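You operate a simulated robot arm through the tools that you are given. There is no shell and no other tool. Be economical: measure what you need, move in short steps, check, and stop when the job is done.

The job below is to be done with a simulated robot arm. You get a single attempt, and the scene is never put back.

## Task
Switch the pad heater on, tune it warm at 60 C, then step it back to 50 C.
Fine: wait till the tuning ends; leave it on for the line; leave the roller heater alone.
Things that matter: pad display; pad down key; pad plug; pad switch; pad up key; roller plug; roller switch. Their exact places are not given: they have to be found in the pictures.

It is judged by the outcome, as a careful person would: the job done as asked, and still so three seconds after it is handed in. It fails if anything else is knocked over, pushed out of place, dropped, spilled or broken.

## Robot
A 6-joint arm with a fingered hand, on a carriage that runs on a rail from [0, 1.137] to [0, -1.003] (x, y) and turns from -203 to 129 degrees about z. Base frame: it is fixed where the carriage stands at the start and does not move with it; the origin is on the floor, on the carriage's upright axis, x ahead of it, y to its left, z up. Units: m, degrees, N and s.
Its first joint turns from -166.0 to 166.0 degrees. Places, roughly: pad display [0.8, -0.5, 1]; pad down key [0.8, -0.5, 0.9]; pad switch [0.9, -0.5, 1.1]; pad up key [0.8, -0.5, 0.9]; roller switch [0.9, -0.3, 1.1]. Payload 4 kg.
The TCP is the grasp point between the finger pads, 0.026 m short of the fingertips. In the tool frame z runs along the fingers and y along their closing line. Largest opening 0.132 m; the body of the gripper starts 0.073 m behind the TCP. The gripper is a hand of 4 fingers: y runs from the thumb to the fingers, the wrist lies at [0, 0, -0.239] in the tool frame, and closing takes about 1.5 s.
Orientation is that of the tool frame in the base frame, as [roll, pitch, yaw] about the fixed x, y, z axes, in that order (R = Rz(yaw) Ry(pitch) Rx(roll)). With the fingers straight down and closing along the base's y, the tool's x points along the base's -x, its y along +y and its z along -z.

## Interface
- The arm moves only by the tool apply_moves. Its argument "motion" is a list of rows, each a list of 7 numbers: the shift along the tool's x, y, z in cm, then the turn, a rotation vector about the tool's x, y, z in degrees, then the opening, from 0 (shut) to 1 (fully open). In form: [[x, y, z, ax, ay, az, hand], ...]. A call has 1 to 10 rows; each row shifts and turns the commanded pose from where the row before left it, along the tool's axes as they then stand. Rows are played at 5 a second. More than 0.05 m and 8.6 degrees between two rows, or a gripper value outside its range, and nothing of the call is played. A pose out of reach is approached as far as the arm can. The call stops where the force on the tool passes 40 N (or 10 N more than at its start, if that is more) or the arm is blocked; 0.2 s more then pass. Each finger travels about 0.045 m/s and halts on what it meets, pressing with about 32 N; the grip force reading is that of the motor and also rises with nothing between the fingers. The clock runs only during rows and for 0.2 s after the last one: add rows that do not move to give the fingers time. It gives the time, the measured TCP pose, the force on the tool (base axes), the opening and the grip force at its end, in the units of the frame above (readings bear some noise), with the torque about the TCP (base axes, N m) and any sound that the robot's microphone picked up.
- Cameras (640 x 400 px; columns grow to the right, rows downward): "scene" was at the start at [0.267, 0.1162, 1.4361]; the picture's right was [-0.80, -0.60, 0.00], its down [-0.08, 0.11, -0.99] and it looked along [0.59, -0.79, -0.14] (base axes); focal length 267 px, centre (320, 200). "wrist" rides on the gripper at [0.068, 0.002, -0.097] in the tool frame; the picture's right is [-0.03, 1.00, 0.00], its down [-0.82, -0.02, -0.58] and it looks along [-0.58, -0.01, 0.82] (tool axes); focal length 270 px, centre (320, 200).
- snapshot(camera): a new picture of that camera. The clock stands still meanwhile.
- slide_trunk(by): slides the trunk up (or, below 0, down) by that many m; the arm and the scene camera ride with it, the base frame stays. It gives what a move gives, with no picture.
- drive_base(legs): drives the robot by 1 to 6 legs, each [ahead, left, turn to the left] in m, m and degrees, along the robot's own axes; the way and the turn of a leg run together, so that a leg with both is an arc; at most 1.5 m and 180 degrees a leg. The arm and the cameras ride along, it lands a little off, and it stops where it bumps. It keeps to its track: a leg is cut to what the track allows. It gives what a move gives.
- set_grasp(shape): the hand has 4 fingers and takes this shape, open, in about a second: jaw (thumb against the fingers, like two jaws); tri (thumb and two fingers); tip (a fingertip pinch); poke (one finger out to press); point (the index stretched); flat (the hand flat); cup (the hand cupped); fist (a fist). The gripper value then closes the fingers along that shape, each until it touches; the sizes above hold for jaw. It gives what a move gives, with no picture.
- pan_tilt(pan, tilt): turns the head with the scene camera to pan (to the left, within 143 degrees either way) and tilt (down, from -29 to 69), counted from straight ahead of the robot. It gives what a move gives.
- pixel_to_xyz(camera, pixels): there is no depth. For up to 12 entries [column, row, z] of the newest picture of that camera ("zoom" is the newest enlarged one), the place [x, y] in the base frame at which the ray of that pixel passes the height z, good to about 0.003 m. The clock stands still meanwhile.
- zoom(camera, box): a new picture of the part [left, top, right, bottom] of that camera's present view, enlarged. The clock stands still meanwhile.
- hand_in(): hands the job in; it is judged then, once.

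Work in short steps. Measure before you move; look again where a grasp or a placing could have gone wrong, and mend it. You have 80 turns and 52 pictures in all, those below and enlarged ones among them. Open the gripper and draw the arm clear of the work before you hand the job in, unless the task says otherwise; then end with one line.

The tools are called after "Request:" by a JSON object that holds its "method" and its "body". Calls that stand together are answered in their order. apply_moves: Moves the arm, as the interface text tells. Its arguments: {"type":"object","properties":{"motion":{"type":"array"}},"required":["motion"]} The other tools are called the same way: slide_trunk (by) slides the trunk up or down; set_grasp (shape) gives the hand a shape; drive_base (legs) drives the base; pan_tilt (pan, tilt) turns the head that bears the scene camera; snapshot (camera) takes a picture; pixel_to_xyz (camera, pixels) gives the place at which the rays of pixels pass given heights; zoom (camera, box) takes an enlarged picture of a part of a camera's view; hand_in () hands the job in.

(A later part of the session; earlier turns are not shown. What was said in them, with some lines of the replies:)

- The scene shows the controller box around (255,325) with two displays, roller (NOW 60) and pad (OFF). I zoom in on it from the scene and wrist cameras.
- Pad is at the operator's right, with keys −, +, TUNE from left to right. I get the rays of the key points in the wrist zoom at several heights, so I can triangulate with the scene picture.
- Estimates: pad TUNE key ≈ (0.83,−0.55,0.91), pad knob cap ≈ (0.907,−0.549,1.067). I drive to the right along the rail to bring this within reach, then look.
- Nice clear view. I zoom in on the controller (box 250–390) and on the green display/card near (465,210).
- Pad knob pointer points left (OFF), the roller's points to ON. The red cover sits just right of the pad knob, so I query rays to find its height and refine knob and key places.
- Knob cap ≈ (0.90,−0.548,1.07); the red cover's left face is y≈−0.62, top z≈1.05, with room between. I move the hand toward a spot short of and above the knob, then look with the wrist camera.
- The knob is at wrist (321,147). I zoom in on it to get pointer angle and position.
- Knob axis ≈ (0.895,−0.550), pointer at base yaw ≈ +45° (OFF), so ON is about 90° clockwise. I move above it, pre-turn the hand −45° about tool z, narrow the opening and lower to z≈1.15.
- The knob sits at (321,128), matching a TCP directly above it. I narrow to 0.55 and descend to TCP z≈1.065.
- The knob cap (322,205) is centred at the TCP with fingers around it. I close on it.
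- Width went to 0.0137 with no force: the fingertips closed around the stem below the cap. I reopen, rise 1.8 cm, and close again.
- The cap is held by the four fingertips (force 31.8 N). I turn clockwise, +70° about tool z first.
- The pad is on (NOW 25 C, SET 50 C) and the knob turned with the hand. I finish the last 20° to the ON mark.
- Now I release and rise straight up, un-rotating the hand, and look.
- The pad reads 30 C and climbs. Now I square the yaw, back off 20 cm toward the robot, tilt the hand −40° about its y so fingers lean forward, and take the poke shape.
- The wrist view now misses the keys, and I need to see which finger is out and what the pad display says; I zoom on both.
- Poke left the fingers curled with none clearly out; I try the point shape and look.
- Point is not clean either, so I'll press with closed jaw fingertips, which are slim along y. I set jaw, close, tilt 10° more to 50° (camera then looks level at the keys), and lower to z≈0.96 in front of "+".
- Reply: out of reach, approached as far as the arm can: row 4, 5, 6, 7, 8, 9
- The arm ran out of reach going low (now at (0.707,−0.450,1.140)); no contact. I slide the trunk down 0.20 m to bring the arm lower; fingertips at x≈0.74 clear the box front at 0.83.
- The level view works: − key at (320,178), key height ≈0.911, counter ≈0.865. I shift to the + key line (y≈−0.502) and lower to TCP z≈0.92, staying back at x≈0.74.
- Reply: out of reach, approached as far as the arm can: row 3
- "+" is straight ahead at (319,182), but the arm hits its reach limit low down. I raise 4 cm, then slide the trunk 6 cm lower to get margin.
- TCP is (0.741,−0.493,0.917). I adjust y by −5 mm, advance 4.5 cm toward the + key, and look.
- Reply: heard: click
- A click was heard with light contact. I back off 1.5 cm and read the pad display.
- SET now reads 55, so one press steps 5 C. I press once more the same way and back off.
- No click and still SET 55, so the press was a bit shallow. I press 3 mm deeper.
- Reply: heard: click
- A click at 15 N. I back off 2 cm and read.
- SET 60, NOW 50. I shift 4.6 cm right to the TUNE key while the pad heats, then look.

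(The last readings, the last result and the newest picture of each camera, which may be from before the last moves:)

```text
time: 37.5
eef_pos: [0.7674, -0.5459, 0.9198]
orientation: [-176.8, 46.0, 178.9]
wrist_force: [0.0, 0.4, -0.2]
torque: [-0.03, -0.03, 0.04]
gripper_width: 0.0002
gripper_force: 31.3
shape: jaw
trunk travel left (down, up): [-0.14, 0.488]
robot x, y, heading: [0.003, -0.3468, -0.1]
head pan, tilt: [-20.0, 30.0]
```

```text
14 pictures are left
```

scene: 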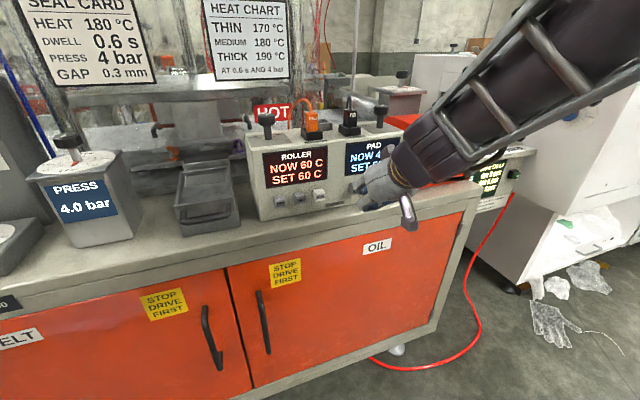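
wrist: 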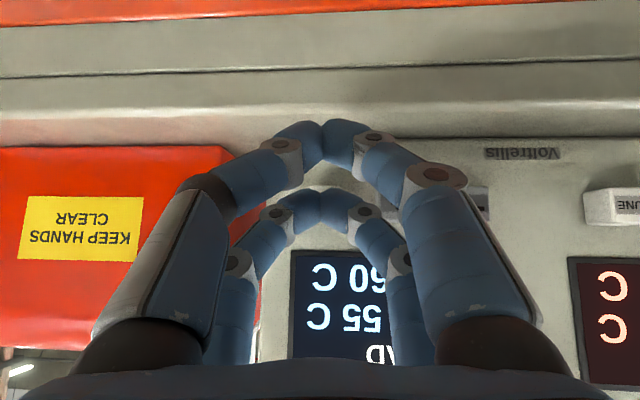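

NOW 55; TUNE is in line with the tips. I wait about 6.6 s more for 60.

Request:
{"method": "apply_moves", "body": {"motion": [[0, 0, 0, 0, 0, 0, 0], [0, 0, 0, 0, 0, 0, 0], [0, 0, 0, 0, 0, 0, 0], [0, 0, 0, 0, 0, 0, 0], [0, 0, 0, 0, 0, 0, 0], [0, 0, 0, 0, 0, 0, 0], [0, 0, 0, 0, 0, 0, 0], [0, 0, 0, 0, 0, 0, 0], [0, 0, 0, 0, 0, 0, 0], [0, 0, 0, 0, 0, 0, 0]]}}

Request:
{"method": "apply_moves", "body": {"motion": [[0, 0, 0, 0, 0, 0, 0], [0, 0, 0, 0, 0, 0, 0], [0, 0, 0, 0, 0, 0, 0], [0, 0, 0, 0, 0, 0, 0], [0, 0, 0, 0, 0, 0, 0], [0, 0, 0, 0, 0, 0, 0], [0, 0, 0, 0, 0, 0, 0], [0, 0, 0, 0, 0, 0, 0], [0, 0, 0, 0, 0, 0, 0], [0, 0, 0, 0, 0, 0, 0]]}}

Request:
{"method": "apply_moves", "body": {"motion": [[0, 0, 0, 0, 0, 0, 0], [0, 0, 0, 0, 0, 0, 0], [0, 0, 0, 0, 0, 0, 0], [0, 0, 0, 0, 0, 0, 0], [0, 0, 0, 0, 0, 0, 0], [0, 0, 0, 0, 0, 0, 0], [0, 0, 0, 0, 0, 0, 0], [0, 0, 0, 0, 0, 0, 0], [0, 0, 0, 0, 0, 0, 0], [0, 0, 0, 0, 0, 0, 0]]}}

Request:
{"method": "zoom", "body": {"camera": "wrist", "box": [220, 120, 460, 370]}}

```text
time: 39.7
eef_pos: [0.7665, -0.5464, 0.9173]
orientation: [-176.8, 46.0, 179.0]
wrist_force: [-0.6, -0.7, -0.2]
torque: [0.01, 0.02, 0.01]
gripper_width: 0.0001
gripper_force: 31.8
shape: jaw
trunk travel left (down, up): [-0.14, 0.488]
robot x, y, heading: [0.0, -0.3461, 0.0]
head pan, tilt: [-20.0, 30.0]
```

```text
time: 41.9
eef_pos: [0.7659, -0.5466, 0.9184]
orientation: [-176.7, 46.0, 178.8]
wrist_force: [0.5, -0.3, -0.2]
torque: [-0.02, 0.0, 0.01]
gripper_width: 0.0
gripper_force: 31.7
shape: jaw
trunk travel left (down, up): [-0.14, 0.488]
robot x, y, heading: [0.0005, -0.3467, 0.0]
head pan, tilt: [-20.0, 30.0]
```

```text
time: 44.1
eef_pos: [0.7661, -0.5461, 0.9177]
orientation: [-176.8, 46.0, 179.0]
wrist_force: [-0.4, -0.4, 0.1]
torque: [0.01, 0.0, -0.01]
gripper_width: 0.0
gripper_force: 32.1
shape: jaw
trunk travel left (down, up): [-0.14, 0.488]
robot x, y, heading: [-0.0007, -0.3488, 0.0]
head pan, tilt: [-20.0, 30.0]
```

```text
1.60 times, centred on (340, 245) of wrist
```

zoom: 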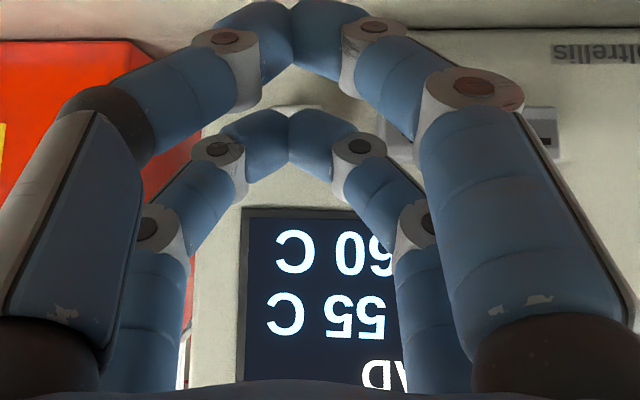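

Still 55 of 60; heating slows near the set point. I wait about 6.6 s more.

Request:
{"method": "apply_moves", "body": {"motion": [[0, 0, 0, 0, 0, 0, 0], [0, 0, 0, 0, 0, 0, 0], [0, 0, 0, 0, 0, 0, 0], [0, 0, 0, 0, 0, 0, 0], [0, 0, 0, 0, 0, 0, 0], [0, 0, 0, 0, 0, 0, 0], [0, 0, 0, 0, 0, 0, 0], [0, 0, 0, 0, 0, 0, 0], [0, 0, 0, 0, 0, 0, 0], [0, 0, 0, 0, 0, 0, 0]]}}

Request:
{"method": "apply_moves", "body": {"motion": [[0, 0, 0, 0, 0, 0, 0], [0, 0, 0, 0, 0, 0, 0], [0, 0, 0, 0, 0, 0, 0], [0, 0, 0, 0, 0, 0, 0], [0, 0, 0, 0, 0, 0, 0], [0, 0, 0, 0, 0, 0, 0], [0, 0, 0, 0, 0, 0, 0], [0, 0, 0, 0, 0, 0, 0], [0, 0, 0, 0, 0, 0, 0], [0, 0, 0, 0, 0, 0, 0]]}}

Request:
{"method": "apply_moves", "body": {"motion": [[0, 0, 0, 0, 0, 0, 0], [0, 0, 0, 0, 0, 0, 0], [0, 0, 0, 0, 0, 0, 0], [0, 0, 0, 0, 0, 0, 0], [0, 0, 0, 0, 0, 0, 0], [0, 0, 0, 0, 0, 0, 0], [0, 0, 0, 0, 0, 0, 0], [0, 0, 0, 0, 0, 0, 0], [0, 0, 0, 0, 0, 0, 0], [0, 0, 0, 0, 0, 0, 0]]}}

Request:
{"method": "zoom", "body": {"camera": "wrist", "box": [220, 120, 460, 370]}}

```text
time: 46.3
eef_pos: [0.7659, -0.5467, 0.9176]
orientation: [-176.8, 46.1, 178.8]
wrist_force: [-0.8, 1.0, 1.0]
torque: [-0.02, -0.02, 0.02]
gripper_width: 0.0
gripper_force: 32.2
shape: jaw
trunk travel left (down, up): [-0.14, 0.488]
robot x, y, heading: [-0.0003, -0.3502, 0.2]
head pan, tilt: [-20.0, 30.0]
```

```text
time: 48.5
eef_pos: [0.7666, -0.5463, 0.9187]
orientation: [-176.9, 46.0, 178.9]
wrist_force: [-0.2, -0.1, -0.8]
torque: [0.0, -0.02, 0.02]
gripper_width: 0.0001
gripper_force: 31.6
shape: jaw
trunk travel left (down, up): [-0.14, 0.488]
robot x, y, heading: [-0.0008, -0.3473, 0.1]
head pan, tilt: [-20.0, 30.0]
```

```text
time: 50.7
eef_pos: [0.7657, -0.5466, 0.9191]
orientation: [-176.8, 45.9, 178.9]
wrist_force: [1.1, -0.1, 0.4]
torque: [-0.03, 0.01, -0.03]
gripper_width: 0.0
gripper_force: 31.4
shape: jaw
trunk travel left (down, up): [-0.14, 0.488]
robot x, y, heading: [0.0042, -0.3469, 0.0]
head pan, tilt: [-20.0, 30.0]
```

```text
1.60 times, centred on (340, 245) of wrist
```

zoom: 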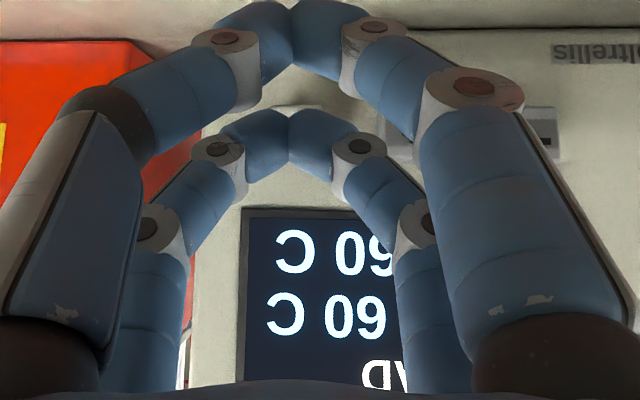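

NOW 60, SET 60: warm. I press TUNE by advancing about 2.3 cm.

Request:
{"method": "apply_moves", "body": {"motion": [[-1.04, 0, 1.08, 0, 0, 0, 0], [-0.35, 0, 0.36, 0, 0, 0, 0], [-0.22, 0, 0.22, 0, 0, 0, 0], [0, 0, 0, 0, 0, 0, 0]]}}

```text
time: 51.7
eef_pos: [0.7883, -0.5478, 0.9193]
orientation: [-176.8, 45.9, 179.0]
wrist_force: [-21.3, 3.6, -1.1]
torque: [0.03, 0.04, 0.1]
gripper_width: 0.0
gripper_force: 31.4
shape: jaw
trunk travel left (down, up): [-0.14, 0.488]
robot x, y, heading: [-0.004, -0.3465, 0.1]
head pan, tilt: [-20.0, 30.0]
heard: click
```

Click heard. I back off 2.3 cm, move left toward the − key (9.2 cm) to uncover the display, and look.

Request:
{"method": "apply_moves", "body": {"motion": [[1.61, 0, -1.66, 0, 0, 0, 0], [0, 3, 0, 0, 0, 0, 0], [0, 3, 0, 0, 0, 0, 0], [0, 3.2, 0, 0, 0, 0, 0], [0, 0, 0, 0, 0, 0, 0]]}}

Request:
{"method": "snapshot", "body": {"camera": "wrist"}}

Request:
{"method": "zoom", "body": {"camera": "scene", "box": [240, 110, 420, 230]}}

```text
time: 52.9
eef_pos: [0.7721, -0.4545, 0.9138]
orientation: [-176.8, 46.1, 178.8]
wrist_force: [0.1, 0.0, -0.4]
torque: [0.0, 0.02, 0.02]
gripper_width: 0.0
gripper_force: 31.8
shape: jaw
trunk travel left (down, up): [-0.14, 0.488]
robot x, y, heading: [0.0013, -0.3478, -0.3]
head pan, tilt: [-20.0, 30.0]
```

```text
11 pictures are left
```

wrist: 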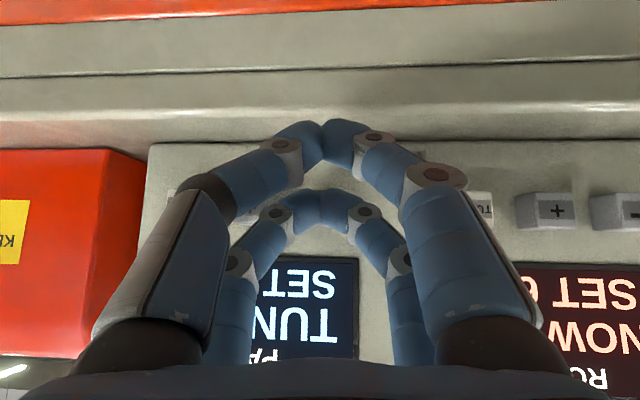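

```text
3.33 times, centred on (330, 170) of scene
```

zoom: 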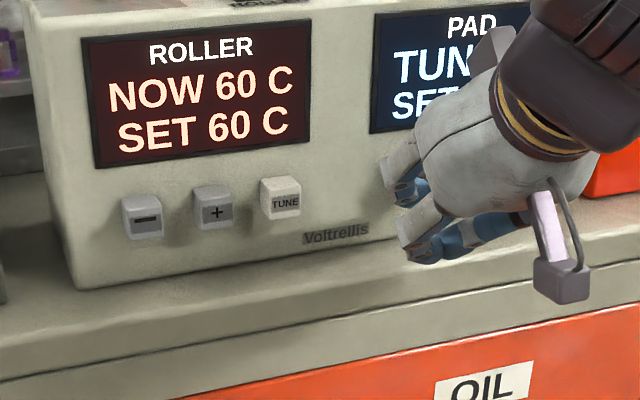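

The pad shows TUN(E/ING). I wait about 11 s here, clear of the keys, and check again.

Request:
{"method": "apply_moves", "body": {"motion": [[0, 0, 0, 0, 0, 0, 0], [0, 0, 0, 0, 0, 0, 0], [0, 0, 0, 0, 0, 0, 0], [0, 0, 0, 0, 0, 0, 0], [0, 0, 0, 0, 0, 0, 0], [0, 0, 0, 0, 0, 0, 0], [0, 0, 0, 0, 0, 0, 0], [0, 0, 0, 0, 0, 0, 0], [0, 0, 0, 0, 0, 0, 0], [0, 0, 0, 0, 0, 0, 0]]}}

Request:
{"method": "apply_moves", "body": {"motion": [[0, 0, 0, 0, 0, 0, 0], [0, 0, 0, 0, 0, 0, 0], [0, 0, 0, 0, 0, 0, 0], [0, 0, 0, 0, 0, 0, 0], [0, 0, 0, 0, 0, 0, 0], [0, 0, 0, 0, 0, 0, 0], [0, 0, 0, 0, 0, 0, 0], [0, 0, 0, 0, 0, 0, 0], [0, 0, 0, 0, 0, 0, 0], [0, 0, 0, 0, 0, 0, 0]]}}

Request:
{"method": "apply_moves", "body": {"motion": [[0, 0, 0, 0, 0, 0, 0], [0, 0, 0, 0, 0, 0, 0], [0, 0, 0, 0, 0, 0, 0], [0, 0, 0, 0, 0, 0, 0], [0, 0, 0, 0, 0, 0, 0], [0, 0, 0, 0, 0, 0, 0], [0, 0, 0, 0, 0, 0, 0], [0, 0, 0, 0, 0, 0, 0], [0, 0, 0, 0, 0, 0, 0], [0, 0, 0, 0, 0, 0, 0]]}}

Request:
{"method": "apply_moves", "body": {"motion": [[0, 0, 0, 0, 0, 0, 0], [0, 0, 0, 0, 0, 0, 0], [0, 0, 0, 0, 0, 0, 0], [0, 0, 0, 0, 0, 0, 0], [0, 0, 0, 0, 0, 0, 0], [0, 0, 0, 0, 0, 0, 0], [0, 0, 0, 0, 0, 0, 0], [0, 0, 0, 0, 0, 0, 0], [0, 0, 0, 0, 0, 0, 0], [0, 0, 0, 0, 0, 0, 0]]}}

Request:
{"method": "apply_moves", "body": {"motion": [[0, 0, 0, 0, 0, 0, 0], [0, 0, 0, 0, 0, 0, 0], [0, 0, 0, 0, 0, 0, 0], [0, 0, 0, 0, 0, 0, 0], [0, 0, 0, 0, 0, 0, 0], [0, 0, 0, 0, 0, 0, 0], [0, 0, 0, 0, 0, 0, 0], [0, 0, 0, 0, 0, 0, 0], [0, 0, 0, 0, 0, 0, 0], [0, 0, 0, 0, 0, 0, 0]]}}

Request:
{"method": "zoom", "body": {"camera": "wrist", "box": [200, 120, 440, 370]}}

```text
time: 55.1
eef_pos: [0.7708, -0.4558, 0.9151]
orientation: [-176.8, 46.1, 178.9]
wrist_force: [-0.8, -0.8, 0.7]
torque: [0.03, -0.02, -0.02]
gripper_width: 0.0003
gripper_force: 32.3
shape: jaw
trunk travel left (down, up): [-0.14, 0.488]
robot x, y, heading: [0.0038, -0.3461, -0.1]
head pan, tilt: [-20.0, 30.0]
```

```text
time: 57.3
eef_pos: [0.7719, -0.4549, 0.9143]
orientation: [-176.8, 46.0, 178.9]
wrist_force: [0.1, -0.7, 0.3]
torque: [-0.01, 0.0, 0.0]
gripper_width: 0.0
gripper_force: 32.5
shape: jaw
trunk travel left (down, up): [-0.14, 0.488]
robot x, y, heading: [-0.0007, -0.3473, -0.3]
head pan, tilt: [-20.0, 30.0]
```

```text
time: 59.5
eef_pos: [0.7719, -0.4561, 0.9138]
orientation: [-176.8, 46.0, 178.9]
wrist_force: [-0.2, 1.0, 1.0]
torque: [0.0, -0.02, 0.04]
gripper_width: 0.0
gripper_force: 31.8
shape: jaw
trunk travel left (down, up): [-0.14, 0.488]
robot x, y, heading: [0.0012, -0.3464, -0.4]
head pan, tilt: [-20.0, 30.0]
```

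```text
time: 61.7
eef_pos: [0.7713, -0.4561, 0.9159]
orientation: [-176.8, 46.1, 178.9]
wrist_force: [0.8, 0.3, -0.1]
torque: [0.03, 0.01, -0.01]
gripper_width: 0.0
gripper_force: 32.7
shape: jaw
trunk travel left (down, up): [-0.14, 0.488]
robot x, y, heading: [-0.0036, -0.3475, -0.1]
head pan, tilt: [-20.0, 30.0]
```

```text
time: 63.9
eef_pos: [0.7714, -0.4562, 0.9158]
orientation: [-176.8, 46.0, 179.0]
wrist_force: [0.4, 0.6, 0.4]
torque: [0.01, -0.01, 0.0]
gripper_width: 0.0
gripper_force: 31.8
shape: jaw
trunk travel left (down, up): [-0.14, 0.488]
robot x, y, heading: [-0.0007, -0.3459, 0.1]
head pan, tilt: [-20.0, 30.0]
```

```text
1.60 times, centred on (320, 245) of wrist
```

zoom: 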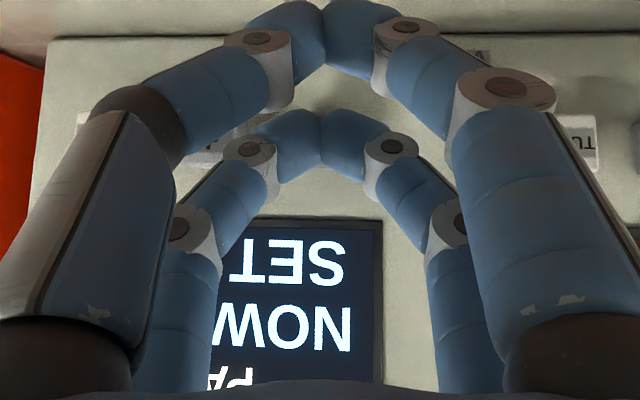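

The display is back to "NOW / SET": tuning ended. I press the − key once, advancing about 1.8 cm.

Request:
{"method": "apply_moves", "body": {"motion": [[-1.04, 0, 1.08, 0, 0, 0, 0], [-0.22, 0, 0.22, 0, 0, 0, 0], [0, 0, 0, 0, 0, 0, 0]]}}

```text
time: 64.7
eef_pos: [0.7878, -0.4554, 0.915]
orientation: [-176.9, 45.9, 178.9]
wrist_force: [-26.5, -0.7, 1.5]
torque: [0.01, 0.03, -0.06]
gripper_width: 0.0
gripper_force: 32.4
shape: jaw
trunk travel left (down, up): [-0.14, 0.488]
robot x, y, heading: [0.0001, -0.3488, -0.2]
head pan, tilt: [-20.0, 30.0]
heard: click
```

One click. I back off 2 cm and press a second time.

Request:
{"method": "apply_moves", "body": {"motion": [[1.26, 0, -1.3, 0, 0, 0, 0], [0, 0, 0, 0, 0, 0, 0], [0, 0, 0, 0, 0, 0, 0]]}}

Request:
{"method": "apply_moves", "body": {"motion": [[-1.04, 0, 1.08, 0, 0, 0, 0], [-0.22, 0, 0.22, 0, 0, 0, 0], [0, 0, 0, 0, 0, 0, 0]]}}

```text
time: 65.5
eef_pos: [0.7725, -0.4536, 0.9149]
orientation: [-176.9, 46.0, 178.8]
wrist_force: [-0.1, 0.2, -0.9]
torque: [0.01, 0.0, -0.04]
gripper_width: 0.0
gripper_force: 32.2
shape: jaw
trunk travel left (down, up): [-0.14, 0.488]
robot x, y, heading: [0.0008, -0.3476, -0.4]
head pan, tilt: [-20.0, 30.0]
```

```text
time: 66.3
eef_pos: [0.789, -0.4558, 0.9157]
orientation: [-176.9, 46.0, 178.8]
wrist_force: [-22.9, 0.5, 2.1]
torque: [-0.04, -0.02, -0.01]
gripper_width: 0.0001
gripper_force: 31.6
shape: jaw
trunk travel left (down, up): [-0.14, 0.488]
robot x, y, heading: [0.0026, -0.3478, -0.2]
head pan, tilt: [-20.0, 30.0]
heard: click
```

Second click. I withdraw 3.5 cm back, then up along base z, and read the display.

Request:
{"method": "apply_moves", "body": {"motion": [[1.26, 0, -1.3, 0, 0, 0, 0], [1.2, 0, -1.2, 0, 0, 0, 0], [-2.88, 0, -2.78, 0, 0, 0, 0], [-2.88, 0, -2.78, 0, 0, 0, 0], [-2.88, 0, -2.78, 0, 0, 0, 0], [-2.88, 0, -2.78, 0, 0, 0, 0], [-2.88, 0, -2.78, 0, 0, 0, 0], [-2.88, 0, -2.78, 0, 0, 0, 0]]}}

Request:
{"method": "zoom", "body": {"camera": "scene", "box": [240, 70, 440, 230]}}

```text
time: 68.1
eef_pos: [0.7563, -0.4437, 1.1542]
orientation: [-176.9, 46.0, 178.9]
wrist_force: [0.1, -0.3, 0.3]
torque: [0.01, 0.0, 0.02]
gripper_width: 0.0
gripper_force: 31.8
shape: jaw
trunk travel left (down, up): [-0.14, 0.488]
robot x, y, heading: [0.0004, -0.3467, -0.0]
head pan, tilt: [-20.0, 30.0]
```

```text
2.50 times, centred on (340, 150) of scene
```

zoom: 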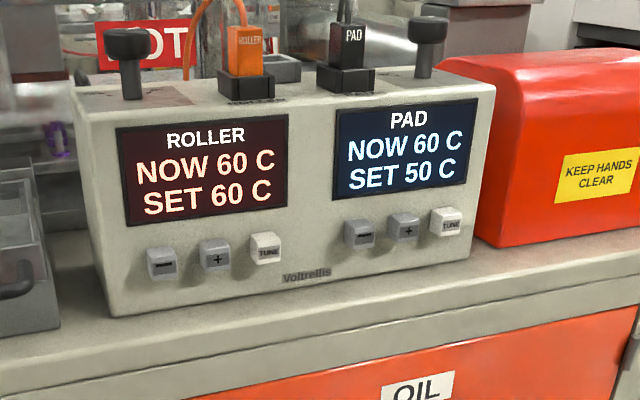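

Pad reads NOW 60, SET 50, and the roller is unchanged. I open the hand and draw it farther back and up.

Request:
{"method": "apply_moves", "body": {"motion": [[-2.88, 0, -2.78, 0, 0, 0, 0], [-2.88, 0, -2.78, 0, 0, 0, 0], [2.4, 0, -2.5, 0, 0, 0, 0.5], [2.4, 0, -2.5, 0, 0, 0, 0.8], [2.4, 0, -2.5, 0, 0, 0, 1], [0, 0, 0, 0, 0, 0, 1], [0, 0, 0, 0, 0, 0, 1], [0, 0, 0, 0, 0, 0, 1], [0, 0, 0, 0, 0, 0, 1], [0, 0, 0, 0, 0, 0, 1]]}}

Request:
{"method": "apply_moves", "body": {"motion": [[0, 0, 0, 0, 0, 0, 1], [0, 0, 0, 0, 0, 0, 1], [0, 0, 0, 0, 0, 0, 1], [0, 0, 0, 0, 0, 0, 1], [0, 0, 0, 0, 0, 0, 1], [0, 0, 0, 0, 0, 0, 1], [0, 0, 0, 0, 0, 0, 1], [0, 0, 0, 0, 0, 0, 1], [0, 0, 0, 0, 0, 0, 1], [0, 0, 0, 0, 0, 0, 1]]}}

Request:
{"method": "apply_moves", "body": {"motion": [[0, 0, 0, 0, 0, 0, 1], [0, 0, 0, 0, 0, 0, 1], [0, 0, 0, 0, 0, 0, 1], [0, 0, 0, 0, 0, 0, 1], [0, 0, 0, 0, 0, 0, 1], [0, 0, 0, 0, 0, 0, 1], [0, 0, 0, 0, 0, 0, 1], [0, 0, 0, 0, 0, 0, 1], [0, 0, 0, 0, 0, 0, 1], [0, 0, 0, 0, 0, 0, 1]]}}

Request:
{"method": "zoom", "body": {"camera": "scene", "box": [200, 30, 460, 230]}}

```text
time: 70.3
eef_pos: [0.652, -0.4356, 1.2361]
orientation: [-176.9, 46.1, 178.9]
wrist_force: [-0.2, 0.0, 1.0]
torque: [0.03, -0.01, -0.01]
gripper_width: 0.1318
gripper_force: 0.1
shape: jaw
trunk travel left (down, up): [-0.14, 0.488]
robot x, y, heading: [0.001, -0.3493, -0.1]
head pan, tilt: [-20.0, 30.0]
```

```text
time: 72.5
eef_pos: [0.6529, -0.4356, 1.2356]
orientation: [-176.6, 46.0, 179.0]
wrist_force: [0.5, -0.1, 0.6]
torque: [-0.03, 0.01, -0.02]
gripper_width: 0.132
gripper_force: 0.2
shape: jaw
trunk travel left (down, up): [-0.14, 0.488]
robot x, y, heading: [0.0018, -0.3508, -0.1]
head pan, tilt: [-20.0, 30.0]
```

```text
time: 74.7
eef_pos: [0.6525, -0.4353, 1.2362]
orientation: [-176.9, 45.9, 178.8]
wrist_force: [0.3, 0.1, 0.1]
torque: [0.0, 0.02, 0.0]
gripper_width: 0.1319
gripper_force: 0.0
shape: jaw
trunk travel left (down, up): [-0.14, 0.488]
robot x, y, heading: [0.0002, -0.3503, -0.2]
head pan, tilt: [-20.0, 30.0]
```

```text
2.00 times, centred on (330, 130) of scene
```

zoom: 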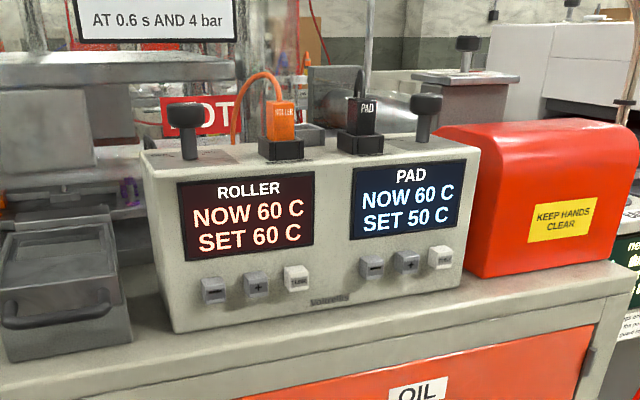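

The pad is on at SET 50 C and cooling slowly, tuning is finished, the roller is untouched, and the arm is clear with the hand open. I hand in.

Request:
{"method": "hand_in", "body": {}}

```text
The job is handed in.
```

The pad heater is on and was tuned warm at 60 C. After the tuning ended I stepped its setting back to 50 C; the display still read 60 C at hand-in, as it cools slowly. The roller heater was left alone.
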